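You operate a simulated robot arm through the tools that you are given. There is no shell and no other tool. Be economical: measure what you need, move in short steps, check, and stop when the job is done.

The job below is to be done with a simulated two-armed robot. You get a single attempt, and the scene is never put back.

JOB
Take the filter cloth from the top of the packing table and lay it out flat on the top of the model bench.

The check looks at the end state, three seconds after you hand in, the way a careful person would. Anything else that was tipped, shoved, dropped, spilled or broken makes it a failure. Flat cloth is picked up by pressing the open fingertips on it (5 to 10 N) and closing them slowly along it; thin cloth reads only 2 to 8 mm in the jaws.

ROBOT AND FRAMES
Two 7-joint arms with two-finger parallel grippers on one trunk, on a base that drives. Base frame: it is fixed to the floor where the robot stands at the start and does not move with it; the origin is under the middle of the robot, x ahead of it, y to its left, z up. Readings come in mm, degrees, newtons and seconds.
The left shoulder is at the start at [70, 134, 1126], the right one opposite. Places, roughly: top of the model bench [-1400, 400, 800]. Payload 1.57 kg a hand.
The tool frame of a hand sits at the grasp point between the pads (the TCP): z along the fingers, y along the line on which they close. The tips reach 30 mm beyond it. Largest opening 80 mm; finger width 17, thickness 12; the body of the gripper, 40 by 82 mm, starts 80 mm behind the TCP.
Orientation is told as [roll, pitch, yaw] about the base's x, y, z axes, in that order, counted from this pose: with the fingers straight down and closing along the base's y, the tool's x points along the base's -x, its y along +y and its z along -z.

CONTROLS
- The arms move only by the tool servo_tool. It takes "left_series", "right_series" or both (then of equal length, played together; a hand with none holds still); each is a list of rows, each an object (a shift or turn left out is 0, a gripper value left out holds the last) with "dp": the shift along the tool's x, y, z in m, a list of three; "dr": the turn, a rotation vector about the tool's x, y, z in degrees, a list of three; "grip": the closure, from 0 (fully open) to 1 (shut). In form: [{"dp": [x, y, z], "dr": [ax, ay, az], "grip": grip}, ...]. A call has 1 to 10 rows; each row shifts and turns the commanded pose from where the row before left it, along the tool's axes as they then stand. Each row takes 0.2 s and may step no farther than 50 mm and 8.6 degrees from the row before; otherwise, or with a gripper value out of range, the whole call is refused. A pose out of reach is approached as far as the arm can. The call stops where the force on the tool passes 40 N (or 10 N more than at its start, if that is more) or the arm is blocked; 0.2 s more then pass. Each finger travels about 153 mm/s and halts on what it meets, pressing with about 23 N; the grip force reading is that of the motor and also rises with nothing between the fingers. The clock runs only during rows and for 0.2 s after the last one: add rows that do not move to give the fingers time. It gives the time, the measured TCP pose, the force on the tool (base axes), the opening and the grip force at its end, in the units of the frame above (readings bear some noise).
- Cameras (640 x 400 px; columns grow to the right, rows downward): "scene" is now at [137.8, -5.7, 1366.3]; the picture's right is [-0.04, -1.00, 0.00], its down [-0.65, 0.02, -0.76] and it looks along [0.76, -0.03, -0.65] (base axes); focal length 268 px, centre (320, 200). "left" rides on the left gripper at [72, 7, -122] in its tool frame; the picture's right is [-0.09, 1.00, 0.00], its down [-0.84, -0.08, -0.54] and it looks along [-0.54, -0.05, 0.84] (tool axes); focal length 238 px, centre (320, 200). "right" rides on the right gripper at [72, -7, -122] in its tool frame; the picture's right is [0.09, 1.00, 0.00], its down [-0.84, 0.08, -0.54] and it looks along [-0.54, 0.05, 0.84] (tool axes); focal length 238 px, centre (320, 200). There is no depth. A picture from a camera that has moved, and an enlarged one, comes with that camera's place and axes in the base frame and with its lens. The place of the scene camera against the robot may be out by one fixed shift of up to 25 mm in any direction.
- grab_frame(camera): a new picture of that camera. The clock stands still meanwhile.
- move_column(by): slides the trunk up (or, below 0, down) by that many mm; the arms and the scene camera ride with it, the base frame stays. It gives what a move gives, with no picture.
- drive_base(legs): drives the robot by 1 to 6 legs, each [ahead, left, turn to the left] in mm, mm and degrees, along the robot's own axes; the way and the turn of a leg run together, so that a leg with both is an arc; at most 1500 mm and 180 degrees a leg. The arms and the cameras ride along, it lands a little off, and it stops where it bumps. It gives what a move gives.
- aim_head(pan, tilt): turns the head with the scene camera to pan (to the left, within 86 degrees either way) and tilt (down, from -29 to 69), counted from straight ahead of the robot. It gives what a move gives.
- zoom(camera, box): a new picture of the part [left, top, right, bottom] of that camera's present view, enlarged. The clock stands still meanwhile.
- sign_off(): hands the job in; it is judged then, once.

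Work in short steps. Places have to be worked out from the pictures, the camera data and where the tool is seen: move nearer, look again, correct. Check each grasp and each placing, and mend what went wrong. You have 120 turns and 100 pictures in all, those below and enlarged ones among them. Open the grippers and draw the arms clear of the work before you hand the job in, unless the task says otherwise; then end with one line.

The tools are called by a JSON object that holds its "op" and its "data". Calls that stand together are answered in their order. servo_tool: Moves the arms, as the interface text tells. Its arguments: {"type":"object","properties":{"left_series":{"type":"array"},"right_series":{"type":"array"}},"required":[]} The other tools are called the same way: move_column (by) slides the trunk up or down; drive_base (legs) drives the base; aim_head (pan, tilt) turns the head that bears the scene camera; grab_frame (camera) takes a picture; zoom (camera, box) takes an enlarged picture of a part of a camera's view; sign_off () hands the job in.

At the start:

```text
time_s: 0.0
left_eef_pos: [482.4, 261.5, 1002.2]
left_tcp_rot: [0.0, 0.0, 0.0]
left_force: [-0.5, 0.1, 0.0]
left_finger_gap: 80.1
left_grasp_force: 0.1
right_eef_pos: [437.9, -177.3, 1090.2]
right_tcp_rot: [0.0, 0.0, 0.0]
right_force: [-0.4, -0.6, 0.0]
right_finger_gap: 80.1
right_grasp_force: 0.1
trunk travel left (down, up): [-700.0, 240.0]
robot x, y, heading: [2.9, -1.7, -0.1]
head pan, tilt: [-2.1, 40.5]
```

scene: 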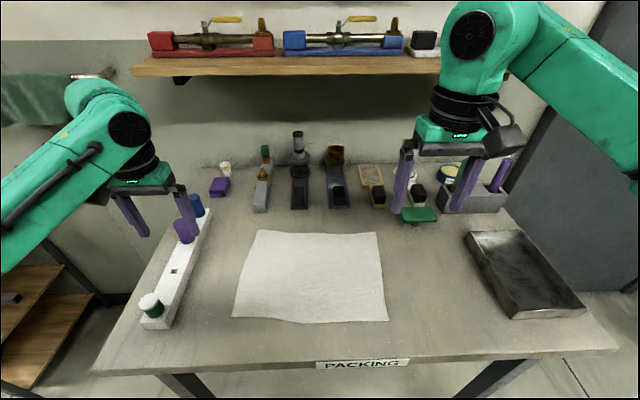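
right: 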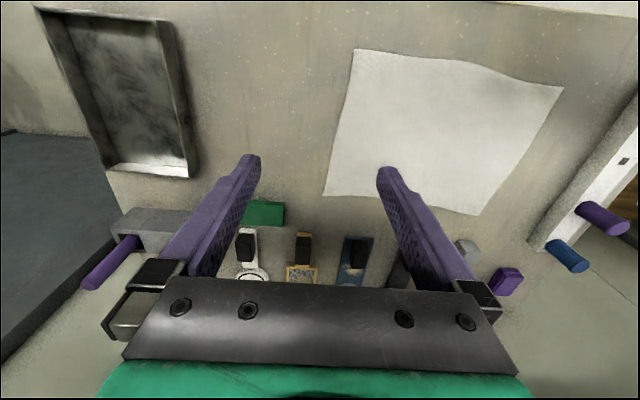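
left: 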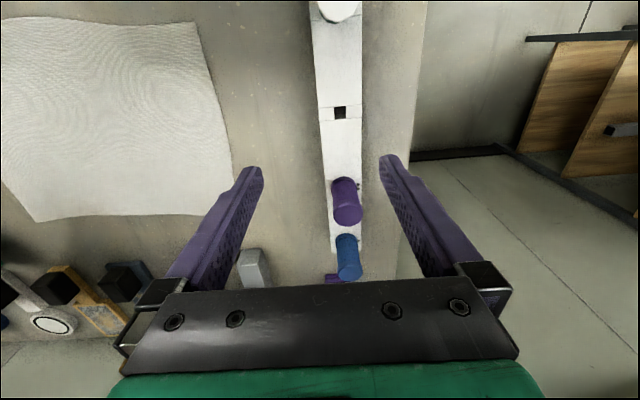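

The three views agree on a cloth about 210 x 295 mm. Triangulating puts its surface near z≈853 rather than 801. The near corners come out at about (366,-146) and (382,155). I'll move both hands above these corners, staying high.

{"op": "servo_tool", "data": {"left_series": [{"dp": [0.016, -0.026, 0.0104], "grip": 0.5}, {"dp": [0.016, -0.026, 0.0104]}, {"dp": [0.016, -0.026, 0.0104]}, {"dp": [0.016, -0.026, 0.0104]}, {"dp": [0.016, -0.026, 0.0104]}, {}], "right_series": [{"dp": [0.01, 0.011, 0.028], "grip": 0.5}, {"dp": [0.01, 0.011, 0.028]}, {"dp": [0.01, 0.011, 0.028]}, {"dp": [0.01, 0.011, 0.028]}, {"dp": [0.01, 0.011, 0.028]}, {}]}}

{"op": "grab_frame", "data": {"camera": "left"}}

{"op": "grab_frame", "data": {"camera": "right"}}

```text
time_s: 1.4
left_eef_pos: [403.5, 131.0, 949.1]
left_tcp_rot: [0.0, 0.0, -0.1]
left_force: [-0.2, -0.1, -0.1]
left_finger_gap: 40.0
left_grasp_force: 0.1
right_eef_pos: [385.9, -123.2, 950.4]
right_tcp_rot: [-0.1, 0.1, 0.0]
right_force: [-0.1, -0.3, -0.6]
right_finger_gap: 40.2
right_grasp_force: 0.0
trunk travel left (down, up): [-700.0, 240.0]
robot x, y, heading: [-1.2, -4.6, 0.2]
head pan, tilt: [-2.1, 40.5]
```

```text
96 pictures are left
camera left: at [330.9, 138.9, 1071.4], right [0.09, 1.0, 0.0], down [0.84, -0.08, 0.54], along [0.54, -0.05, -0.84], focal length 238 px, centre (320, 200)
```

left: 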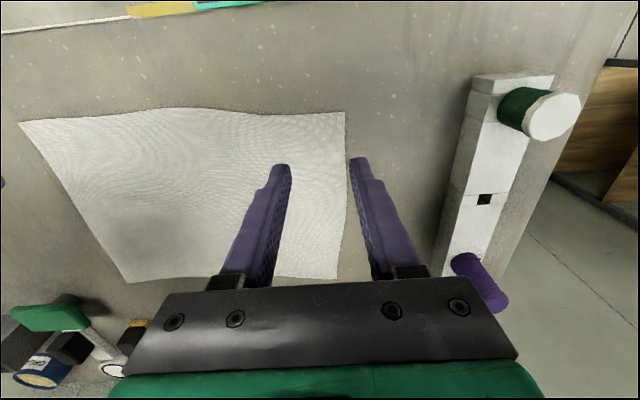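

```text
95 pictures are left
camera right: at [312.8, -129.3, 1071.5], right [-0.09, 1.0, 0.0], down [0.84, 0.08, 0.54], along [0.54, 0.05, -0.84], focal length 238 px, centre (320, 200)
```

right: 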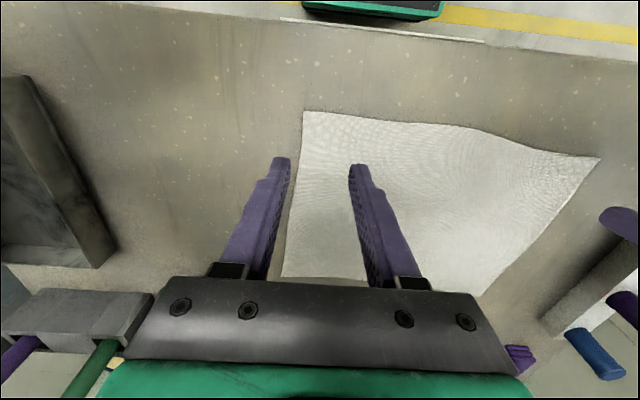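

Triangulating again puts the surface at z≈851 and the near corners at about (382,157) and (363,-140). I'll shift each hand slightly inward, narrow the gap to 30 mm and lower to just above the cloth.

{"op": "servo_tool", "data": {"left_series": [{"dp": [0.002, -0.005, 0.03], "grip": 0.625}, {"dp": [0.002, -0.004, 0.025]}, {}], "right_series": [{"dp": [0.001, 0.008, 0.03], "grip": 0.625}, {"dp": [0.001, 0.007, 0.025]}, {}]}}

{"op": "grab_frame", "data": {"camera": "left"}}

{"op": "grab_frame", "data": {"camera": "right"}}

```text
time_s: 2.2
left_eef_pos: [399.1, 122.5, 896.1]
left_tcp_rot: [0.0, 0.1, 0.0]
left_force: [0.0, 0.3, -0.8]
left_finger_gap: 29.8
left_grasp_force: 0.1
right_eef_pos: [383.3, -109.4, 894.1]
right_tcp_rot: [0.0, 0.1, 0.0]
right_force: [0.2, -0.3, 0.2]
right_finger_gap: 29.9
right_grasp_force: 0.1
trunk travel left (down, up): [-700.0, 240.0]
robot x, y, heading: [-2.6, 0.8, -0.0]
head pan, tilt: [-2.1, 40.5]
```

```text
94 pictures are left
camera left: at [327.5, 130.2, 1017.8], right [0.09, 1.0, 0.0], down [0.84, -0.08, 0.54], along [0.54, -0.05, -0.84], focal length 238 px, centre (320, 200)
```

left: 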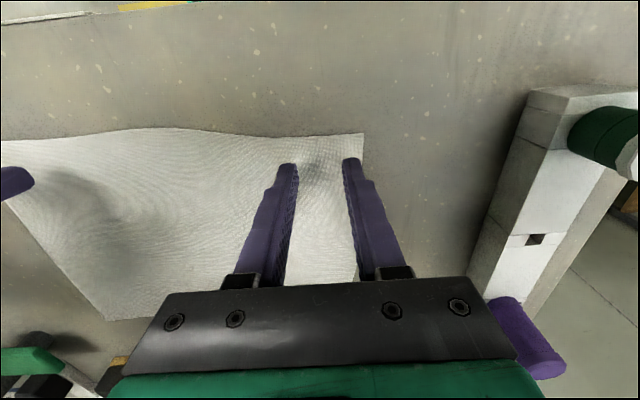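

```text
93 pictures are left
camera right: at [311.5, -114.2, 1016.1], right [-0.09, 1.0, 0.0], down [0.84, 0.08, 0.54], along [0.54, 0.05, -0.84], focal length 238 px, centre (320, 200)
```

right: 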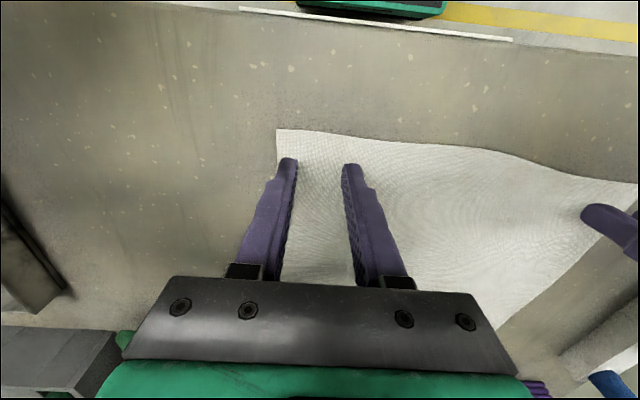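

Both pairs of tips hang over cloth near the corners. I'll descend in small steps until I see 5–10 N.

{"op": "servo_tool", "data": {"left_series": [{"dp": [0, 0, 0.006]}, {"dp": [0, 0, 0.004]}, {"dp": [0, 0, 0.002]}, {}], "right_series": [{"dp": [0, 0, 0.006]}, {"dp": [0, 0, 0.003]}, {"dp": [0, 0, 0.002]}, {}]}}

```text
time_s: 3.2
left_eef_pos: [399.7, 122.1, 882.8]
left_tcp_rot: [0.0, 0.0, 0.0]
left_force: [-0.2, -0.3, -0.6]
left_finger_gap: 30.0
left_grasp_force: 0.1
right_eef_pos: [384.4, -108.4, 884.6]
right_tcp_rot: [0.0, 0.0, 0.0]
right_force: [0.5, 0.6, 0.3]
right_finger_gap: 29.8
right_grasp_force: 0.1
trunk travel left (down, up): [-700.0, 240.0]
robot x, y, heading: [-1.3, -3.4, -0.1]
head pan, tilt: [-2.1, 40.5]
```

No contact yet, so I'll keep going down in small steps.

{"op": "servo_tool", "data": {"left_series": [{"dp": [0, 0, 0.002]}, {}], "right_series": [{"dp": [0, 0, 0.002]}, {}]}}

{"op": "servo_tool", "data": {"left_series": [{"dp": [0, 0, 0.002]}, {}], "right_series": [{"dp": [0, 0, 0.002]}, {}]}}

```text
time_s: 3.8
left_eef_pos: [399.6, 123.4, 882.0]
left_tcp_rot: [0.0, 0.0, -0.1]
left_force: [0.3, 0.8, 5.7]
left_finger_gap: 30.0
left_grasp_force: 0.0
right_eef_pos: [384.4, -109.2, 881.6]
right_tcp_rot: [0.0, -0.1, 0.0]
right_force: [0.1, 0.7, -0.2]
right_finger_gap: 30.2
right_grasp_force: 0.0
trunk travel left (down, up): [-700.0, 240.0]
robot x, y, heading: [3.4, 1.7, -0.3]
head pan, tilt: [-2.1, 40.5]
```

```text
time_s: 4.4
left_eef_pos: [397.7, 123.8, 881.3]
left_tcp_rot: [0.0, -0.4, 0.0]
left_force: [5.6, 3.3, 28.1]
left_finger_gap: 29.7
left_grasp_force: 0.0
right_eef_pos: [383.4, -107.7, 882.0]
right_tcp_rot: [0.0, -0.2, 0.0]
right_force: [0.5, -0.9, 2.7]
right_finger_gap: 29.7
right_grasp_force: 0.2
trunk travel left (down, up): [-700.0, 240.0]
robot x, y, heading: [-0.1, 2.7, 0.0]
head pan, tilt: [-2.1, 40.5]
```

The surface is at z≈852 and contact is stiff, about 11 N/mm. I'll ease the left hand up and press the right slightly.

{"op": "servo_tool", "data": {"left_series": [{"dp": [0, 0, -0.0018]}, {}], "right_series": [{"dp": [0, 0, 0.0005]}, {}]}}

```text
time_s: 5.0
left_eef_pos: [397.0, 122.3, 881.3]
left_tcp_rot: [0.1, 0.0, -0.1]
left_force: [4.7, 1.0, 20.0]
left_finger_gap: 30.1
left_grasp_force: 0.0
right_eef_pos: [382.3, -109.2, 880.9]
right_tcp_rot: [0.1, -0.2, 0.0]
right_force: [1.6, -0.4, 12.6]
right_finger_gap: 30.1
right_grasp_force: 0.0
trunk travel left (down, up): [-700.0, 240.0]
robot x, y, heading: [-1.4, -1.4, 0.2]
head pan, tilt: [-2.1, 40.5]
```

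The left still reads 20 N and the right 12.6 N. I'll back both off a little.

{"op": "servo_tool", "data": {"left_series": [{"dp": [0, 0, -0.001]}, {}], "right_series": [{"dp": [0, 0, -0.0004]}, {}]}}

```text
time_s: 5.6
left_eef_pos: [397.3, 122.7, 880.6]
left_tcp_rot: [0.1, 0.2, 0.0]
left_force: [2.0, 0.5, 6.5]
left_finger_gap: 30.2
left_grasp_force: 0.0
right_eef_pos: [382.3, -108.2, 881.1]
right_tcp_rot: [-0.1, -0.1, -0.1]
right_force: [0.3, -2.7, 14.9]
right_finger_gap: 29.8
right_grasp_force: 0.2
trunk travel left (down, up): [-700.0, 240.0]
robot x, y, heading: [-0.7, 1.2, -0.3]
head pan, tilt: [-2.1, 40.5]
```

The left reads 6.5 N, which is good. The right needs about 0.6 mm less.

{"op": "servo_tool", "data": {"left_series": [{}, {}], "right_series": [{"dp": [0, 0, -0.0006]}, {}]}}

```text
time_s: 6.2
left_eef_pos: [397.0, 122.1, 882.6]
left_tcp_rot: [0.0, 0.0, 0.0]
left_force: [-1.2, -0.2, 3.9]
left_finger_gap: 29.9
left_grasp_force: 0.1
right_eef_pos: [383.6, -108.2, 881.9]
right_tcp_rot: [0.0, -0.1, 0.0]
right_force: [0.3, -1.5, 7.7]
right_finger_gap: 29.9
right_grasp_force: 0.2
trunk travel left (down, up): [-700.0, 240.0]
robot x, y, heading: [1.0, 0.4, -0.0]
head pan, tilt: [-2.1, 40.5]
```

The right reads 7.7 N and the left 3.9 N. I'll add 0.3 mm on the left and close both slowly.

{"op": "servo_tool", "data": {"left_series": [{"dp": [0, 0, 0.0003]}, {"grip": 0.67}, {"grip": 0.71}, {"grip": 0.75}, {"grip": 0.79}, {"grip": 0.83}, {"grip": 0.87}, {"grip": 0.91}, {"grip": 0.95}, {"grip": 1.0}], "right_series": [{}, {"grip": 0.67}, {"grip": 0.71}, {"grip": 0.75}, {"grip": 0.79}, {"grip": 0.83}, {"grip": 0.87}, {"grip": 0.91}, {"grip": 0.95}, {"grip": 1.0}]}}

{"op": "grab_frame", "data": {"camera": "left"}}

{"op": "grab_frame", "data": {"camera": "right"}}

```text
time_s: 8.4
left_eef_pos: [398.2, 121.8, 883.6]
left_tcp_rot: [-0.2, 0.1, 0.0]
left_force: [-0.6, -8.4, 4.7]
left_finger_gap: 2.1
left_grasp_force: 23.1
right_eef_pos: [384.9, -107.1, 882.2]
right_tcp_rot: [0.2, -0.1, 0.0]
right_force: [0.0, 9.1, 2.7]
right_finger_gap: 1.8
right_grasp_force: 22.5
trunk travel left (down, up): [-700.0, 240.0]
robot x, y, heading: [-3.6, 5.7, -0.2]
head pan, tilt: [-2.1, 40.5]
```

```text
92 pictures are left
camera left: at [326.7, 129.8, 1003.3], right [0.09, 1.0, 0.0], down [0.84, -0.08, 0.54], along [0.54, -0.05, -0.84], focal length 238 px, centre (320, 200)
```

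left: 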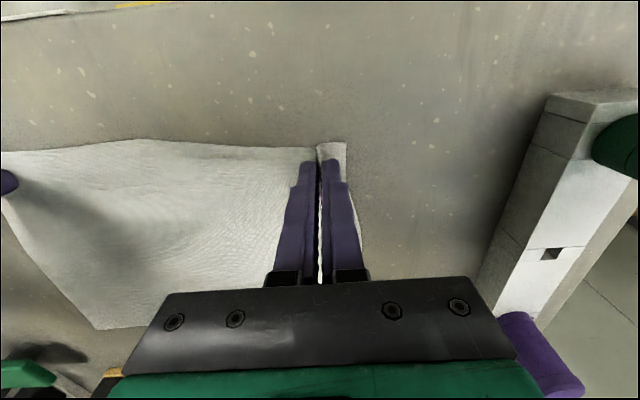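

```text
91 pictures are left
camera right: at [310.8, -113.4, 1002.8], right [-0.09, 1.0, 0.0], down [0.84, 0.08, 0.54], along [0.54, 0.05, -0.84], focal length 238 px, centre (320, 200)
```

right: 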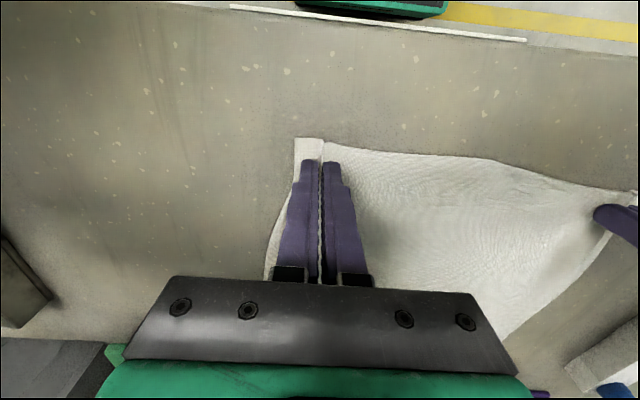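

Both pairs of jaws hold a fold (about 2 mm), with the cloth tight between them. I'll bring the hands in slightly and lift.

{"op": "servo_tool", "data": {"left_series": [{"dp": [0, -0.002, -0.002]}, {"dp": [0, -0.002, -0.01]}, {"dp": [0, 0, -0.02]}, {"dp": [0, 0, -0.03]}, {}], "right_series": [{"dp": [0, 0.002, -0.002]}, {"dp": [0, 0.002, -0.01]}, {"dp": [0, 0, -0.02]}, {"dp": [0, 0, -0.03]}, {}]}}

{"op": "grab_frame", "data": {"camera": "scene"}}

{"op": "grab_frame", "data": {"camera": "left"}}

```text
time_s: 9.6
left_eef_pos: [400.4, 119.4, 943.4]
left_tcp_rot: [0.0, 0.1, 0.0]
left_force: [-0.1, -1.5, 0.3]
left_finger_gap: 1.9
left_grasp_force: 22.6
right_eef_pos: [384.4, -104.9, 943.5]
right_tcp_rot: [0.0, -0.1, 0.0]
right_force: [0.1, 0.9, -0.2]
right_finger_gap: 2.1
right_grasp_force: 23.0
trunk travel left (down, up): [-700.0, 240.0]
robot x, y, heading: [1.9, 2.5, 0.3]
head pan, tilt: [-2.1, 40.5]
```

```text
90 pictures are left
camera scene: at [138.0, -5.9, 1366.2], right [-0.04, -1.0, 0.0], down [-0.65, 0.02, -0.76], along [0.76, -0.03, -0.65], focal length 268 px, centre (320, 200)
```

scene: 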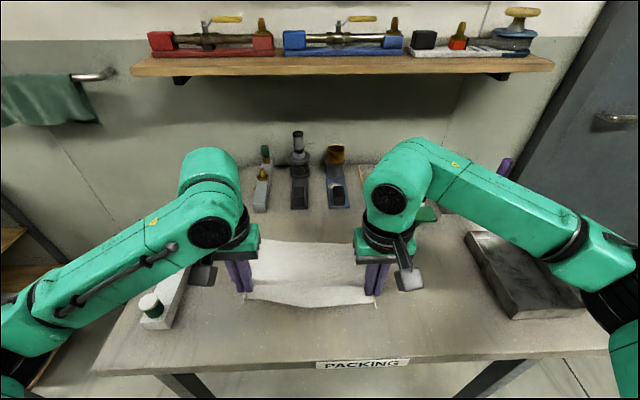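

```text
89 pictures are left
camera left: at [328.2, 126.4, 1064.9], right [0.09, 1.0, 0.0], down [0.84, -0.08, 0.54], along [0.54, -0.05, -0.84], focal length 238 px, centre (320, 200)
```

left: 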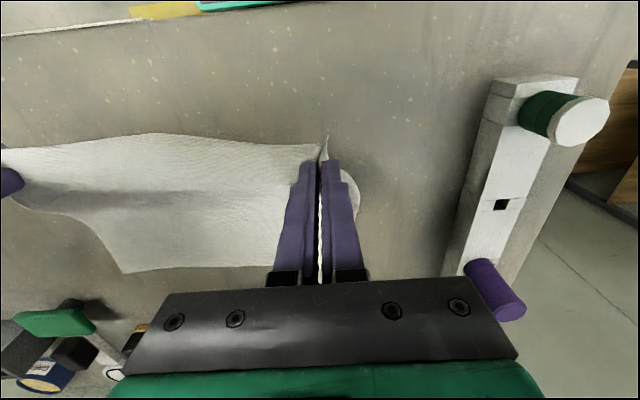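

The grip is good on both sides. I'll lift the cloth fully clear.

{"op": "servo_tool", "data": {"left_series": [{"dp": [0, 0, -0.03]}, {"dp": [0, 0, -0.03]}, {"dp": [0, 0, -0.03]}, {"dp": [0, 0, -0.03]}, {}], "right_series": [{"dp": [0, 0, -0.03]}, {"dp": [0, 0, -0.03]}, {"dp": [0, 0, -0.03]}, {"dp": [0, 0, -0.03]}, {}]}}

{"op": "move_column", "data": {"by": 120}}

{"op": "grab_frame", "data": {"camera": "scene"}}

```text
time_s: 10.8
left_eef_pos: [399.9, 118.0, 1063.5]
left_tcp_rot: [0.0, 0.1, 0.0]
left_force: [0.3, -0.8, -0.6]
left_finger_gap: 2.0
left_grasp_force: 22.8
right_eef_pos: [384.3, -103.4, 1062.4]
right_tcp_rot: [-0.1, 0.0, -0.1]
right_force: [0.3, -0.3, -0.6]
right_finger_gap: 2.0
right_grasp_force: 23.4
trunk travel left (down, up): [-700.0, 240.0]
robot x, y, heading: [1.2, 0.6, -0.0]
head pan, tilt: [-2.1, 40.5]
```

```text
time_s: 12.3
left_eef_pos: [399.7, 119.0, 1183.8]
left_tcp_rot: [-0.1, 0.0, 0.0]
left_force: [0.8, -0.1, -0.8]
left_finger_gap: 2.0
left_grasp_force: 22.8
right_eef_pos: [384.8, -102.9, 1183.6]
right_tcp_rot: [0.0, 0.0, 0.0]
right_force: [1.1, 0.5, -0.3]
right_finger_gap: 2.0
right_grasp_force: 22.9
trunk travel left (down, up): [-820.0, 120.0]
robot x, y, heading: [2.1, -2.2, -0.1]
head pan, tilt: [-2.1, 40.5]
```

```text
88 pictures are left
camera scene: at [137.9, -5.8, 1486.2], right [-0.04, -1.0, 0.0], down [-0.65, 0.02, -0.76], along [0.76, -0.03, -0.65], focal length 268 px, centre (320, 200)
```

scene: 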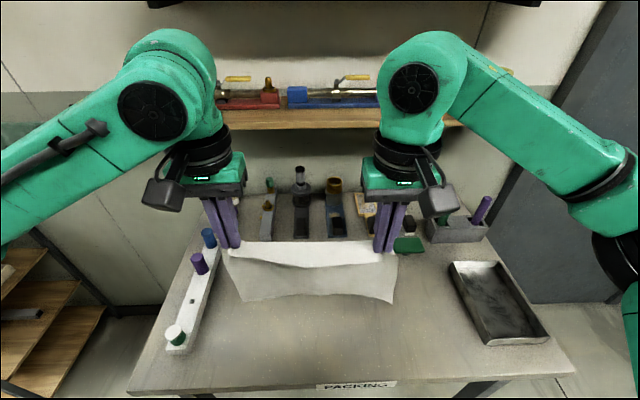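

The cloth is up, held along its near edge. Before driving I'll look to both sides for obstacles.

{"op": "aim_head", "data": {"pan": 86, "tilt": 30}}

{"op": "grab_frame", "data": {"camera": "scene"}}

{"op": "aim_head", "data": {"pan": -86, "tilt": 30}}

{"op": "grab_frame", "data": {"camera": "scene"}}

```text
time_s: 13.9
left_eef_pos: [399.8, 118.5, 1183.8]
left_tcp_rot: [0.1, -0.1, 0.0]
left_force: [0.2, -0.1, -0.2]
left_finger_gap: 2.1
left_grasp_force: 22.9
right_eef_pos: [385.4, -102.8, 1182.9]
right_tcp_rot: [0.0, 0.0, 0.0]
right_force: [-0.2, 0.4, -0.1]
right_finger_gap: 2.2
right_grasp_force: 23.1
trunk travel left (down, up): [-820.0, 120.0]
robot x, y, heading: [-1.1, -0.6, -0.4]
head pan, tilt: [85.9, 30.0]
```

```text
87 pictures are left
camera scene: at [59.6, 87.6, 1502.4], right [1.0, -0.07, 0.0], down [-0.04, -0.5, -0.87], along [0.06, 0.86, -0.5], focal length 268 px, centre (320, 200)
```

scene: 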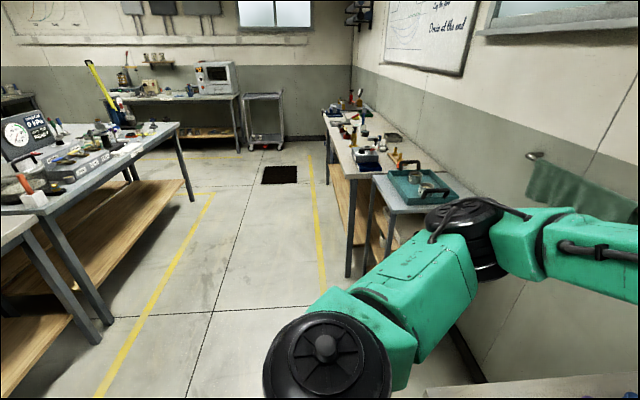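

```text
time_s: 16.5
left_eef_pos: [400.2, 118.8, 1184.0]
left_tcp_rot: [0.0, 0.0, 0.0]
left_force: [-0.2, 0.0, 0.2]
left_finger_gap: 2.0
left_grasp_force: 22.4
right_eef_pos: [385.3, -104.0, 1182.9]
right_tcp_rot: [0.0, 0.0, 0.0]
right_force: [-0.9, 0.3, -0.2]
right_finger_gap: 2.1
right_grasp_force: 22.5
trunk travel left (down, up): [-820.0, 120.0]
robot x, y, heading: [-3.0, -2.8, -0.3]
head pan, tilt: [-85.9, 30.0]
```

```text
86 pictures are left
camera scene: at [59.6, -92.8, 1502.4], right [-1.0, -0.07, 0.0], down [-0.04, 0.5, -0.87], along [0.06, -0.86, -0.5], focal length 268 px, centre (320, 200)
```

scene: 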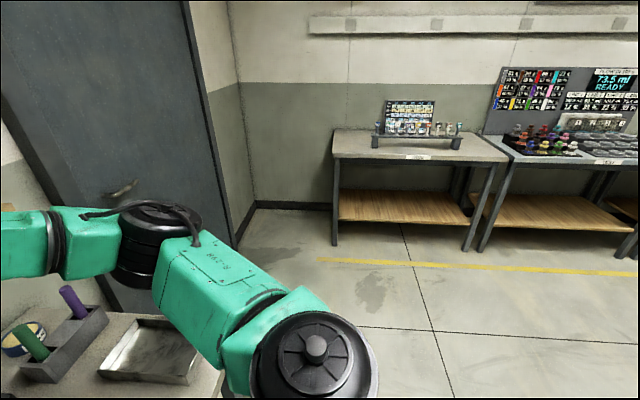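

The aisle is about 1.4 m wide and clear. The model bench should be behind, with its near edge around x≈-1100. I'll back up to mid-aisle, turn around, and look.

{"op": "drive_base", "data": {"legs": [[-380, 0, 0], [0, 0, 90], [0, 0, 90]]}}

{"op": "aim_head", "data": {"pan": 0, "tilt": 25}}

{"op": "grab_frame", "data": {"camera": "scene"}}

```text
time_s: 26.6
left_eef_pos: [-778.8, -118.0, 1184.1]
left_tcp_rot: [0.0, 0.0, -179.9]
left_force: [-0.8, 0.9, 0.5]
left_finger_gap: 2.0
left_grasp_force: 22.7
right_eef_pos: [-764.3, 104.0, 1183.7]
right_tcp_rot: [0.0, 0.1, -179.9]
right_force: [-0.1, 0.1, 0.3]
right_finger_gap: 2.4
right_grasp_force: 22.8
trunk travel left (down, up): [-820.0, 120.0]
robot x, y, heading: [-379.5, 0.6, -179.9]
head pan, tilt: [-85.9, 30.0]
```

```text
time_s: 28.2
left_eef_pos: [-778.5, -118.5, 1183.3]
left_tcp_rot: [0.0, 0.1, -180.0]
left_force: [0.1, 0.1, -0.3]
left_finger_gap: 2.2
left_grasp_force: 22.9
right_eef_pos: [-763.7, 103.7, 1183.4]
right_tcp_rot: [0.0, 0.0, -180.0]
right_force: [0.1, -1.2, -0.6]
right_finger_gap: 2.2
right_grasp_force: 23.3
trunk travel left (down, up): [-820.0, 120.0]
robot x, y, heading: [-376.2, -2.2, -179.9]
head pan, tilt: [0.0, 25.0]
```

```text
85 pictures are left
camera scene: at [-519.1, -2.3, 1510.3], right [0.0, 1.0, 0.0], down [0.42, 0.0, -0.91], along [-0.91, 0.0, -0.42], focal length 268 px, centre (320, 200)
```

scene: 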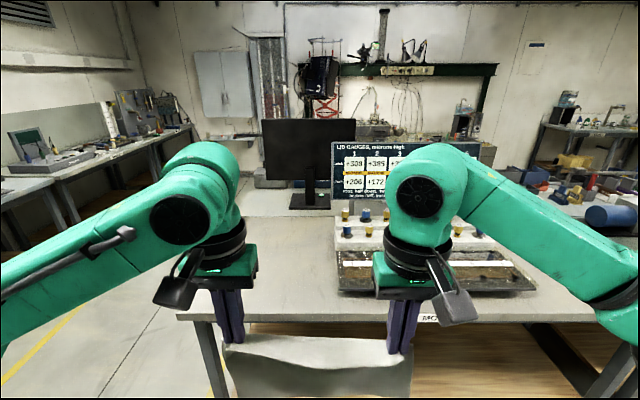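

This is the model bench: near edge x≈-1093, left corner y≈-424, with the model starting at y≈+50. The left front part looks free. I'll slide left 200 mm and go halfway in, then look again.

{"op": "drive_base", "data": {"legs": [[0, 200, 0], [150, 0, 0]]}}

{"op": "aim_head", "data": {"pan": 0, "tilt": 40}}

{"op": "grab_frame", "data": {"camera": "scene"}}

{"op": "grab_frame", "data": {"camera": "left"}}

{"op": "grab_frame", "data": {"camera": "right"}}

```text
time_s: 30.7
left_eef_pos: [-924.8, -317.8, 1184.8]
left_tcp_rot: [0.0, -0.1, -180.0]
left_force: [-0.1, 0.4, 0.7]
left_finger_gap: 2.4
left_grasp_force: 23.2
right_eef_pos: [-910.6, -95.2, 1184.6]
right_tcp_rot: [0.0, -0.2, -180.0]
right_force: [0.9, -0.7, 0.4]
right_finger_gap: 2.2
right_grasp_force: 23.3
trunk travel left (down, up): [-820.0, 120.0]
robot x, y, heading: [-529.0, -197.7, -179.8]
head pan, tilt: [0.0, 25.0]
```

```text
time_s: 31.5
left_eef_pos: [-928.3, -316.4, 1184.5]
left_tcp_rot: [0.1, 0.1, -180.0]
left_force: [0.9, 0.5, 0.4]
left_finger_gap: 2.5
left_grasp_force: 23.1
right_eef_pos: [-913.5, -94.9, 1182.9]
right_tcp_rot: [0.1, 0.0, -180.0]
right_force: [0.3, -0.5, -0.8]
right_finger_gap: 2.2
right_grasp_force: 23.1
trunk travel left (down, up): [-820.0, 120.0]
robot x, y, heading: [-532.2, -198.4, -179.8]
head pan, tilt: [0.0, 40.0]
```

```text
84 pictures are left
camera scene: at [-662.2, -201.3, 1487.0], right [0.0, 1.0, 0.0], down [0.64, 0.0, -0.77], along [-0.77, 0.0, -0.64], focal length 268 px, centre (320, 200)
```

scene: 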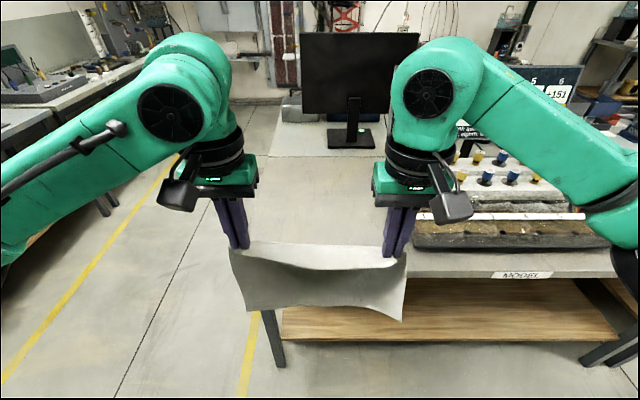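

```text
83 pictures are left
camera left: at [-857.2, -323.2, 1305.8], right [-0.09, -1.0, 0.0], down [-0.84, 0.08, 0.54], along [-0.54, 0.05, -0.84], focal length 238 px, centre (320, 200)
```

left: 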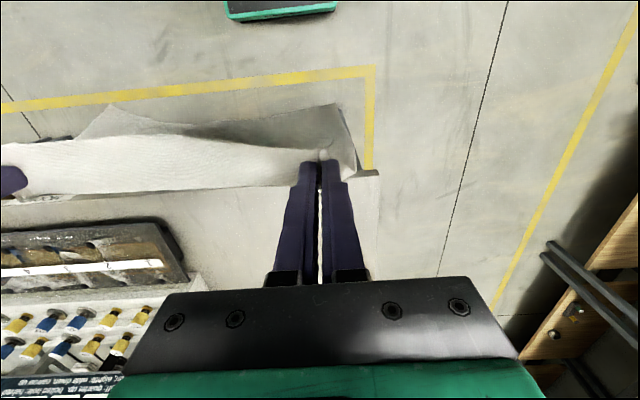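

```text
82 pictures are left
camera right: at [-843.0, -87.6, 1304.1], right [0.09, -1.0, 0.0], down [-0.84, -0.08, 0.54], along [-0.54, -0.05, -0.84], focal length 238 px, centre (320, 200)
```

right: 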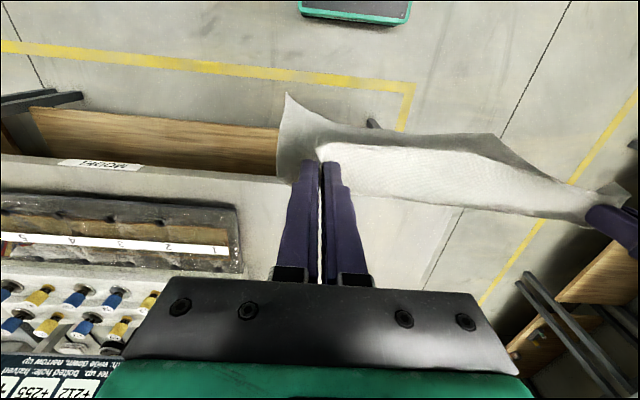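

From the wrist views, the bench's left edge is at y≈-425 and the model's left edge at y≈+50 to +75. The area between is empty. I'll move right 15 mm and forward 260 mm, with the cloth bottom well above the bench.

{"op": "drive_base", "data": {"legs": [[0, -15, 0], [265, 0, 0]]}}

{"op": "grab_frame", "data": {"camera": "scene"}}

{"op": "grab_frame", "data": {"camera": "left"}}

{"op": "grab_frame", "data": {"camera": "right"}}

```text
time_s: 33.8
left_eef_pos: [-1193.8, -302.0, 1184.7]
left_tcp_rot: [-0.1, -0.2, 180.0]
left_force: [0.0, 1.1, 0.4]
left_finger_gap: 2.3
left_grasp_force: 22.9
right_eef_pos: [-1179.2, -78.5, 1182.9]
right_tcp_rot: [0.0, -0.1, 180.0]
right_force: [0.4, -0.5, -0.1]
right_finger_gap: 2.1
right_grasp_force: 23.0
trunk travel left (down, up): [-820.0, 120.0]
robot x, y, heading: [-797.2, -182.1, 179.9]
head pan, tilt: [0.0, 40.0]
```

```text
81 pictures are left
camera scene: at [-926.3, -186.0, 1487.3], right [0.0, 1.0, 0.0], down [0.64, 0.0, -0.77], along [-0.77, 0.0, -0.64], focal length 268 px, centre (320, 200)
```

scene: 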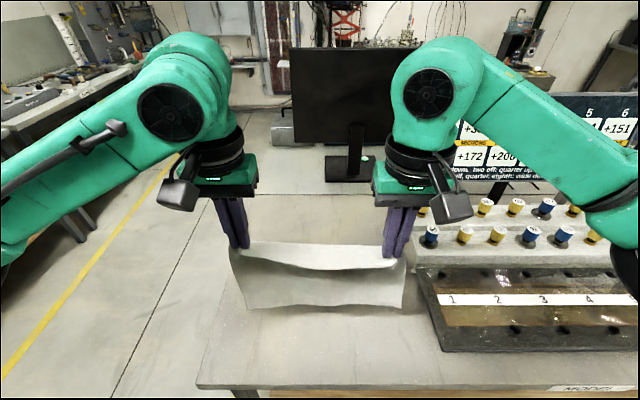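

```text
80 pictures are left
camera left: at [-1121.8, -307.7, 1306.6], right [-0.09, -1.0, 0.0], down [-0.84, 0.08, 0.54], along [-0.54, 0.05, -0.84], focal length 238 px, centre (320, 200)
```

left: 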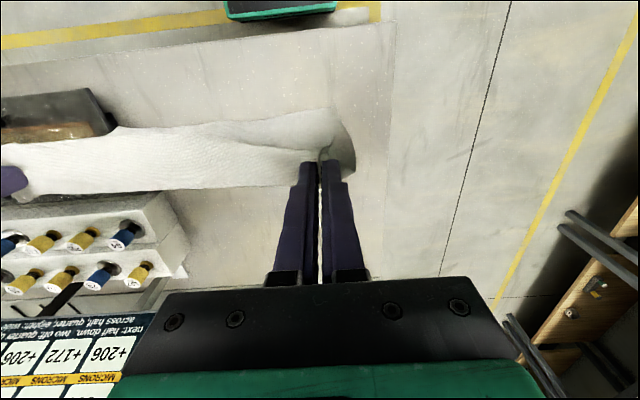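

```text
79 pictures are left
camera right: at [-1107.4, -72.1, 1304.9], right [0.09, -1.0, 0.0], down [-0.84, -0.08, 0.54], along [-0.54, -0.05, -0.84], focal length 238 px, centre (320, 200)
```

right: 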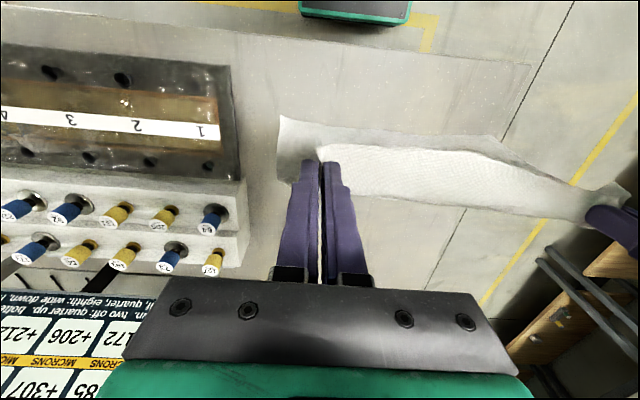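

The model edge is at y≈50–70 and the hanging cloth's right side is at about y≈-40, so it is clear. I'll move both hands forward 160 mm and down 100 mm, so the bottom hem hovers over the far line.

{"op": "servo_tool", "data": {"left_series": [{"dp": [-0.032, 0, 0.02]}, {"dp": [-0.032, 0, 0.02]}, {"dp": [-0.032, 0, 0.02]}, {"dp": [-0.032, 0, 0.02]}, {"dp": [-0.032, 0, 0.01]}, {}, {}], "right_series": [{"dp": [-0.032, 0, 0.02]}, {"dp": [-0.032, 0, 0.02]}, {"dp": [-0.032, 0, 0.02]}, {"dp": [-0.032, 0, 0.02]}, {"dp": [-0.032, 0, 0.01]}, {}, {}]}}

{"op": "grab_frame", "data": {"camera": "scene"}}

{"op": "grab_frame", "data": {"camera": "right"}}

```text
time_s: 35.4
left_eef_pos: [-1355.9, -302.2, 1096.1]
left_tcp_rot: [0.0, 0.0, 179.9]
left_force: [-0.4, 1.8, 0.8]
left_finger_gap: 2.0
left_grasp_force: 23.0
right_eef_pos: [-1339.1, -78.9, 1091.9]
right_tcp_rot: [0.1, 0.0, 180.0]
right_force: [-1.3, -0.9, 0.3]
right_finger_gap: 2.1
right_grasp_force: 22.8
trunk travel left (down, up): [-820.0, 120.0]
robot x, y, heading: [-797.6, -182.4, 180.1]
head pan, tilt: [0.0, 40.0]
```

```text
78 pictures are left
camera scene: at [-928.2, -186.2, 1487.1], right [0.0, 1.0, 0.0], down [0.64, 0.0, -0.77], along [-0.77, 0.0, -0.64], focal length 268 px, centre (320, 200)
```

scene: 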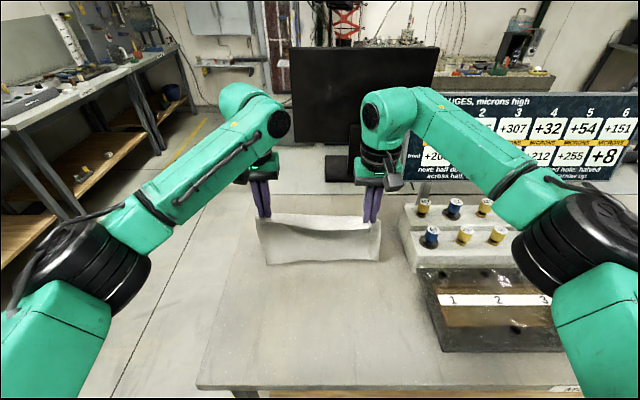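

```text
77 pictures are left
camera right: at [-1269.0, -71.7, 1214.3], right [0.09, -1.0, 0.0], down [-0.84, -0.08, 0.54], along [-0.54, -0.05, -0.84], focal length 238 px, centre (320, 200)
```

right: 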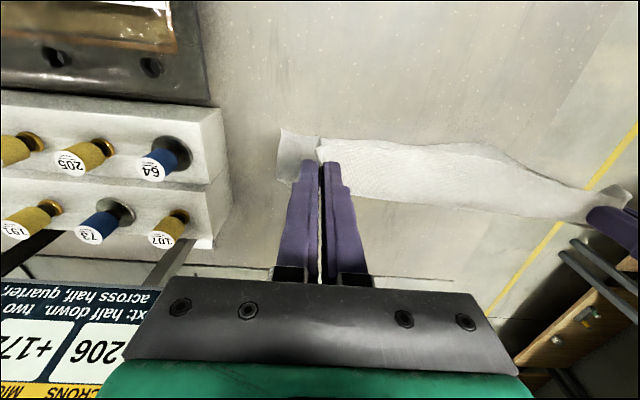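

The hem hangs just above the bench. I'll start laying it down, lowering at about 45° while drawing the hands back.

{"op": "servo_tool", "data": {"left_series": [{"dp": [0.003, 0, 0.01]}, {"dp": [0.003, 0, 0.01]}, {"dp": [0.01, 0, 0.01]}, {"dp": [0.01, 0, 0.01]}, {"dp": [0.01, 0, 0.01]}, {"dp": [0.01, 0, 0.01]}, {"dp": [0.01, 0, 0.01]}, {"dp": [0.01, 0, 0.01]}, {"dp": [0.01, 0, 0.01]}, {"dp": [0.01, 0, 0.01]}], "right_series": [{"dp": [0.003, 0, 0.01]}, {"dp": [0.003, 0, 0.01]}, {"dp": [0.01, 0, 0.01]}, {"dp": [0.01, 0, 0.01]}, {"dp": [0.01, 0, 0.01]}, {"dp": [0.01, 0, 0.01]}, {"dp": [0.01, 0, 0.01]}, {"dp": [0.01, 0, 0.01]}, {"dp": [0.01, 0, 0.01]}, {"dp": [0.01, 0, 0.01]}]}}

{"op": "grab_frame", "data": {"camera": "scene"}}

{"op": "grab_frame", "data": {"camera": "left"}}

```text
time_s: 37.6
left_eef_pos: [-1268.7, -302.3, 994.4]
left_tcp_rot: [0.0, 0.1, 180.1]
left_force: [0.1, -0.8, 0.3]
left_finger_gap: 2.2
left_grasp_force: 23.0
right_eef_pos: [-1251.8, -80.0, 994.7]
right_tcp_rot: [0.1, 0.1, 180.0]
right_force: [0.3, -0.1, 0.5]
right_finger_gap: 2.1
right_grasp_force: 23.3
trunk travel left (down, up): [-820.0, 120.0]
robot x, y, heading: [-796.8, -182.9, 180.1]
head pan, tilt: [0.0, 40.0]
```

```text
76 pictures are left
camera scene: at [-928.0, -186.2, 1487.1], right [0.0, 1.0, 0.0], down [0.64, 0.0, -0.77], along [-0.77, 0.0, -0.64], focal length 268 px, centre (320, 200)
```

scene: 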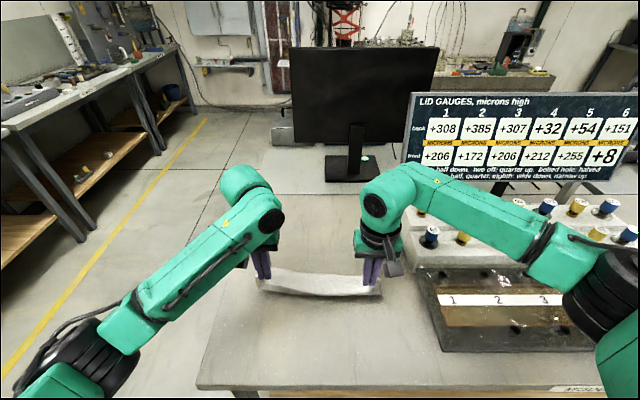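

```text
75 pictures are left
camera left: at [-1197.0, -307.8, 1116.3], right [-0.09, -1.0, 0.0], down [-0.84, 0.08, 0.54], along [-0.54, 0.05, -0.84], focal length 238 px, centre (320, 200)
```

left: 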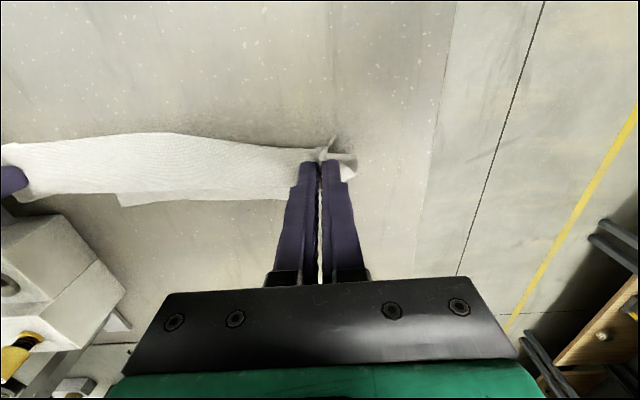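

The far hem has touched down at x≈-1350 and trails beyond the hands as wanted. I'll continue the lay-down.

{"op": "servo_tool", "data": {"left_series": [{"dp": [0.012, 0, 0.01]}, {"dp": [0.012, 0, 0.01]}, {"dp": [0.012, 0, 0.01]}, {"dp": [0.012, 0, 0.01]}, {"dp": [0.012, 0, 0.01]}, {"dp": [0.01, 0, 0.01]}, {"dp": [0.01, 0, 0.01]}, {"dp": [0.01, 0, 0.01]}, {"dp": [0.006, 0, 0.01]}, {"dp": [0.004, 0, 0.01]}], "right_series": [{"dp": [0.012, 0, 0.01]}, {"dp": [0.012, 0, 0.01]}, {"dp": [0.012, 0, 0.01]}, {"dp": [0.012, 0, 0.01]}, {"dp": [0.012, 0, 0.01]}, {"dp": [0.01, 0, 0.01]}, {"dp": [0.01, 0, 0.01]}, {"dp": [0.01, 0, 0.01]}, {"dp": [0.006, 0, 0.01]}, {"dp": [0.004, 0, 0.01]}]}}

{"op": "grab_frame", "data": {"camera": "scene"}}

{"op": "grab_frame", "data": {"camera": "left"}}

{"op": "grab_frame", "data": {"camera": "right"}}

```text
time_s: 39.8
left_eef_pos: [-1170.1, -301.5, 894.5]
left_tcp_rot: [0.0, 0.1, 179.9]
left_force: [-0.4, -0.1, 0.5]
left_finger_gap: 2.2
left_grasp_force: 22.7
right_eef_pos: [-1154.2, -80.6, 892.6]
right_tcp_rot: [0.0, 0.0, 179.9]
right_force: [0.6, 0.3, 0.9]
right_finger_gap: 2.3
right_grasp_force: 23.0
trunk travel left (down, up): [-820.0, 120.0]
robot x, y, heading: [-791.9, -183.3, 179.7]
head pan, tilt: [0.0, 40.0]
```

```text
74 pictures are left
camera scene: at [-928.4, -186.2, 1487.1], right [0.0, 1.0, 0.0], down [0.64, 0.0, -0.77], along [-0.77, 0.0, -0.64], focal length 268 px, centre (320, 200)
```

scene: 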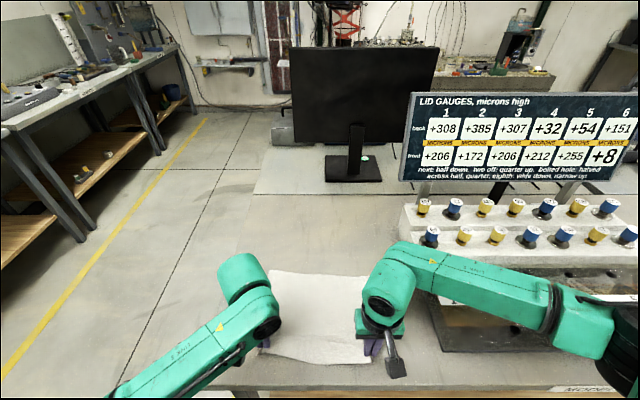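

```text
73 pictures are left
camera left: at [-1097.6, -308.2, 1015.9], right [-0.09, -1.0, 0.0], down [-0.84, 0.08, 0.54], along [-0.54, 0.05, -0.84], focal length 238 px, centre (320, 200)
```

left: 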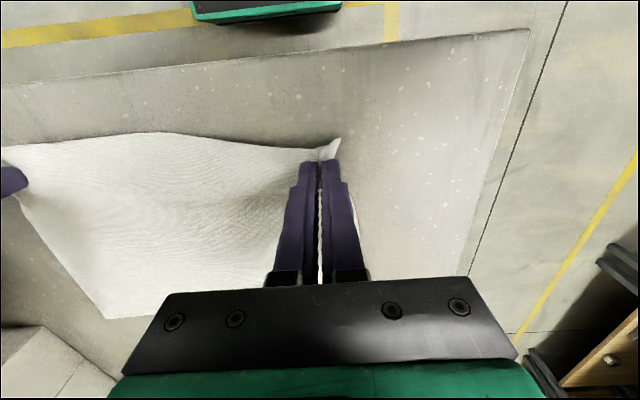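

```text
72 pictures are left
camera right: at [-1083.5, -72.5, 1014.5], right [0.09, -1.0, 0.0], down [-0.84, -0.08, 0.54], along [-0.54, -0.05, -0.84], focal length 238 px, centre (320, 200)
```

right: 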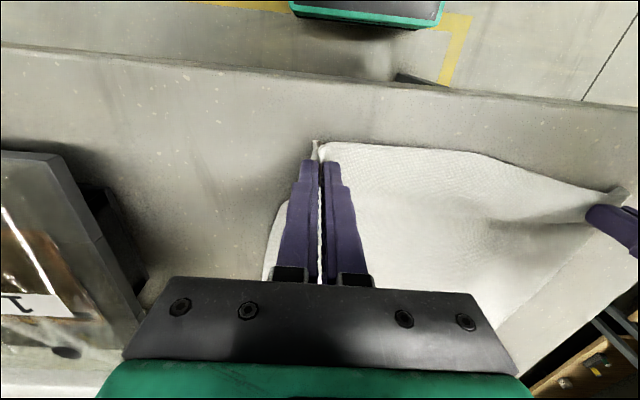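

Laid nicely. I'll lower the tips to just touching the bench.

{"op": "servo_tool", "data": {"left_series": [{"dp": [0.002, 0, 0.005]}, {"dp": [0.001, 0, 0.004]}, {}], "right_series": [{"dp": [0.002, 0, 0.005]}, {"dp": [0.001, 0, 0.003]}, {}]}}

```text
time_s: 40.6
left_eef_pos: [-1166.8, -302.8, 885.5]
left_tcp_rot: [-0.1, 0.0, 179.9]
left_force: [0.7, 1.1, 0.6]
left_finger_gap: 2.1
left_grasp_force: 22.9
right_eef_pos: [-1151.0, -78.9, 885.8]
right_tcp_rot: [0.0, 0.1, 180.0]
right_force: [-0.4, -0.2, 0.5]
right_finger_gap: 2.0
right_grasp_force: 22.9
trunk travel left (down, up): [-820.0, 120.0]
robot x, y, heading: [-796.1, -183.0, 179.9]
head pan, tilt: [0.0, 40.0]
```

A little further for contact.

{"op": "servo_tool", "data": {"left_series": [{"dp": [0, 0, 0.002]}, {"dp": [0, 0, 0.001]}, {}], "right_series": [{"dp": [0, 0, 0.002]}, {"dp": [0, 0, 0.001]}, {}]}}

```text
time_s: 41.4
left_eef_pos: [-1166.7, -301.1, 881.9]
left_tcp_rot: [0.0, 0.1, 179.9]
left_force: [0.4, 0.2, -0.1]
left_finger_gap: 1.9
left_grasp_force: 22.9
right_eef_pos: [-1151.3, -80.7, 881.1]
right_tcp_rot: [0.1, -0.1, 180.0]
right_force: [-0.2, 0.3, 3.6]
right_finger_gap: 2.6
right_grasp_force: 23.0
trunk travel left (down, up): [-820.0, 120.0]
robot x, y, heading: [-796.5, -184.5, 179.8]
head pan, tilt: [0.0, 40.0]
```

Light contact. I'll open slowly with the tips on the cloth to spread the gathers back out, pressing the left down slightly.

{"op": "servo_tool", "data": {"left_series": [{"dp": [0, 0, 0.001], "grip": 0.95}, {"grip": 0.91}, {"grip": 0.87}, {"grip": 0.83}, {"grip": 0.79}, {"grip": 0.75}, {"grip": 0.71}, {"grip": 0.67}, {"grip": 0.63}, {}], "right_series": [{"dp": [0, 0, 0.0002], "grip": 0.95}, {"grip": 0.91}, {"grip": 0.87}, {"grip": 0.83}, {"grip": 0.79}, {"grip": 0.75}, {"grip": 0.71}, {"grip": 0.67}, {"grip": 0.63}, {}]}}

{"op": "grab_frame", "data": {"camera": "left"}}

{"op": "grab_frame", "data": {"camera": "right"}}

```text
time_s: 43.6
left_eef_pos: [-1166.4, -301.4, 881.6]
left_tcp_rot: [0.0, -0.1, 180.0]
left_force: [-1.0, 0.9, 8.8]
left_finger_gap: 25.5
left_grasp_force: 0.1
right_eef_pos: [-1150.5, -80.6, 882.4]
right_tcp_rot: [0.0, -0.1, 180.1]
right_force: [-0.1, -0.1, 1.0]
right_finger_gap: 29.5
right_grasp_force: 0.1
trunk travel left (down, up): [-820.0, 120.0]
robot x, y, heading: [-799.0, -183.4, 179.7]
head pan, tilt: [0.0, 40.0]
```

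```text
71 pictures are left
camera left: at [-1093.9, -307.7, 1003.2], right [-0.09, -1.0, 0.0], down [-0.84, 0.08, 0.54], along [-0.54, 0.05, -0.84], focal length 238 px, centre (320, 200)
```

left: 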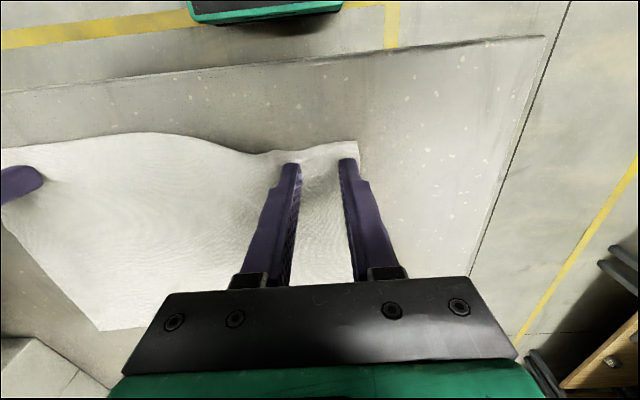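

```text
70 pictures are left
camera right: at [-1079.4, -72.6, 1003.7], right [0.09, -1.0, 0.0], down [-0.84, -0.08, 0.54], along [-0.54, -0.05, -0.84], focal length 238 px, centre (320, 200)
```

right: 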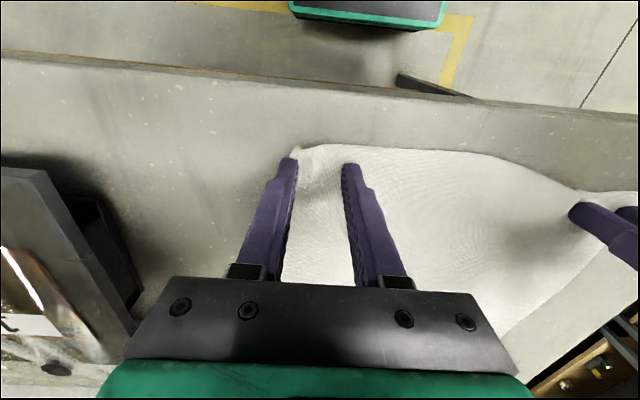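

The cloth is released and spread well. I'll lift both hands straight up and inspect.

{"op": "servo_tool", "data": {"left_series": [{"dp": [0, 0, -0.004]}, {"dp": [0, 0, -0.02]}, {"dp": [0, 0, -0.04]}, {"dp": [0, 0, -0.04]}, {"dp": [0, 0, -0.04]}, {}], "right_series": [{"dp": [0, 0, -0.004]}, {"dp": [0, 0, -0.02]}, {"dp": [0, 0, -0.04]}, {"dp": [0, 0, -0.04]}, {"dp": [0, 0, -0.04]}, {}]}}

{"op": "grab_frame", "data": {"camera": "left"}}

{"op": "grab_frame", "data": {"camera": "right"}}

```text
time_s: 45.0
left_eef_pos: [-1167.9, -302.0, 1023.8]
left_tcp_rot: [0.0, 0.0, 180.0]
left_force: [0.5, -0.6, 0.1]
left_finger_gap: 29.8
left_grasp_force: 0.2
right_eef_pos: [-1152.1, -79.5, 1026.3]
right_tcp_rot: [-0.1, -0.1, 180.0]
right_force: [0.6, -0.7, 0.7]
right_finger_gap: 29.6
right_grasp_force: 0.0
trunk travel left (down, up): [-820.0, 120.0]
robot x, y, heading: [-795.5, -178.1, 180.2]
head pan, tilt: [0.0, 40.0]
```

```text
69 pictures are left
camera left: at [-1095.2, -307.7, 1146.0], right [-0.09, -1.0, 0.0], down [-0.84, 0.08, 0.54], along [-0.54, 0.05, -0.84], focal length 238 px, centre (320, 200)
```

left: 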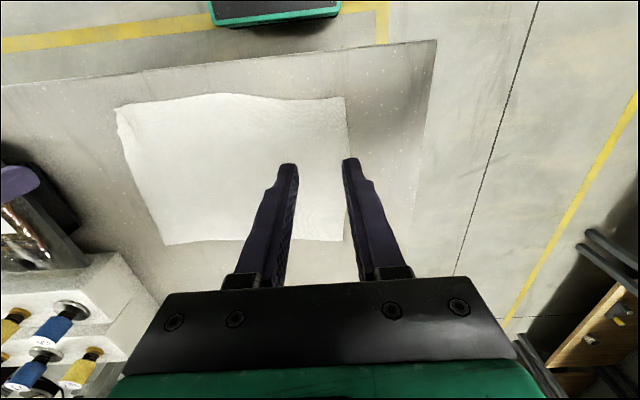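

```text
68 pictures are left
camera right: at [-1080.4, -71.3, 1147.7], right [0.09, -1.0, 0.0], down [-0.84, -0.08, 0.54], along [-0.54, -0.05, -0.84], focal length 238 px, centre (320, 200)
```

right: 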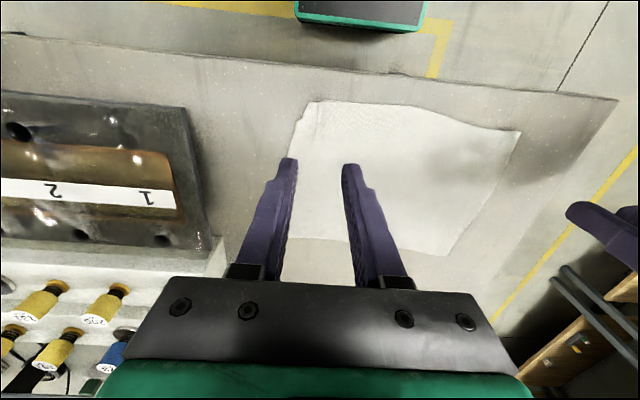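

It is nearly flat, but the right near corner has a small ripple. I'll zoom in on it.

{"op": "zoom", "data": {"camera": "right", "box": [260, 80, 420, 180]}}

{"op": "zoom", "data": {"camera": "left", "box": [90, 70, 370, 245]}}

```text
4.00 times, centred on (340, 130) of right
camera zoom: at [-1080.4, -71.3, 1147.7], right [0.09, -1.0, 0.0], down [-0.84, -0.08, 0.54], along [-0.54, -0.05, -0.84], focal length 953 px, centre (240, 480)
```

zoom: 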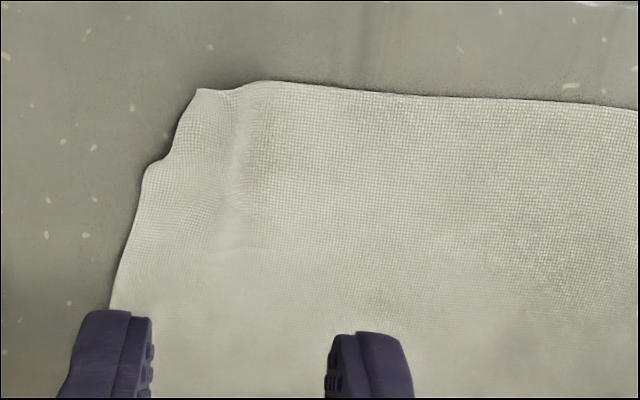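

```text
2.29 times, centred on (230, 158) of left
camera zoom: at [-1095.2, -307.7, 1146.0], right [-0.09, -1.0, 0.0], down [-0.84, 0.08, 0.54], along [-0.54, 0.05, -0.84], focal length 545 px, centre (526, 297)
```

zoom: 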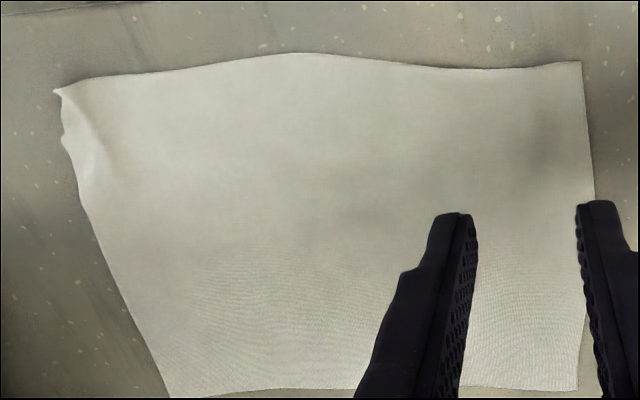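

Only a few-mm ripple remains at y≈-78, x≈-1150, directly under the right hand. I'll straddle it with the right fingertips, press lightly and spread them to smooth it.

{"op": "servo_tool", "data": {"right_series": [{"dp": [0, 0, 0.04], "grip": 0.8}, {"dp": [0, 0, 0.04]}, {"dp": [0, 0, 0.04]}, {"dp": [0, 0, 0.018]}, {"dp": [0, 0, 0.004]}, {}]}}

{"op": "servo_tool", "data": {"right_series": [{"dp": [0, 0, 0.0015]}, {}]}}

```text
time_s: 46.4
left_eef_pos: [-1167.0, -302.4, 1023.9]
left_tcp_rot: [0.0, 0.1, 179.9]
left_force: [1.0, 0.1, 0.7]
left_finger_gap: 29.6
left_grasp_force: 0.0
right_eef_pos: [-1150.7, -79.1, 884.0]
right_tcp_rot: [0.0, 0.0, 180.1]
right_force: [0.4, 0.9, 1.3]
right_finger_gap: 16.1
right_grasp_force: 0.0
trunk travel left (down, up): [-820.0, 120.0]
robot x, y, heading: [-798.3, -187.2, 179.9]
head pan, tilt: [0.0, 40.0]
```

```text
time_s: 47.0
left_eef_pos: [-1166.4, -301.8, 1025.1]
left_tcp_rot: [0.0, 0.1, 180.0]
left_force: [0.6, -0.4, 0.3]
left_finger_gap: 29.7
left_grasp_force: 0.0
right_eef_pos: [-1150.7, -81.0, 882.5]
right_tcp_rot: [0.0, -0.1, 180.0]
right_force: [-1.0, 1.3, 4.0]
right_finger_gap: 16.6
right_grasp_force: 0.2
trunk travel left (down, up): [-820.0, 120.0]
robot x, y, heading: [-797.4, -182.8, 180.2]
head pan, tilt: [0.0, 40.0]
```

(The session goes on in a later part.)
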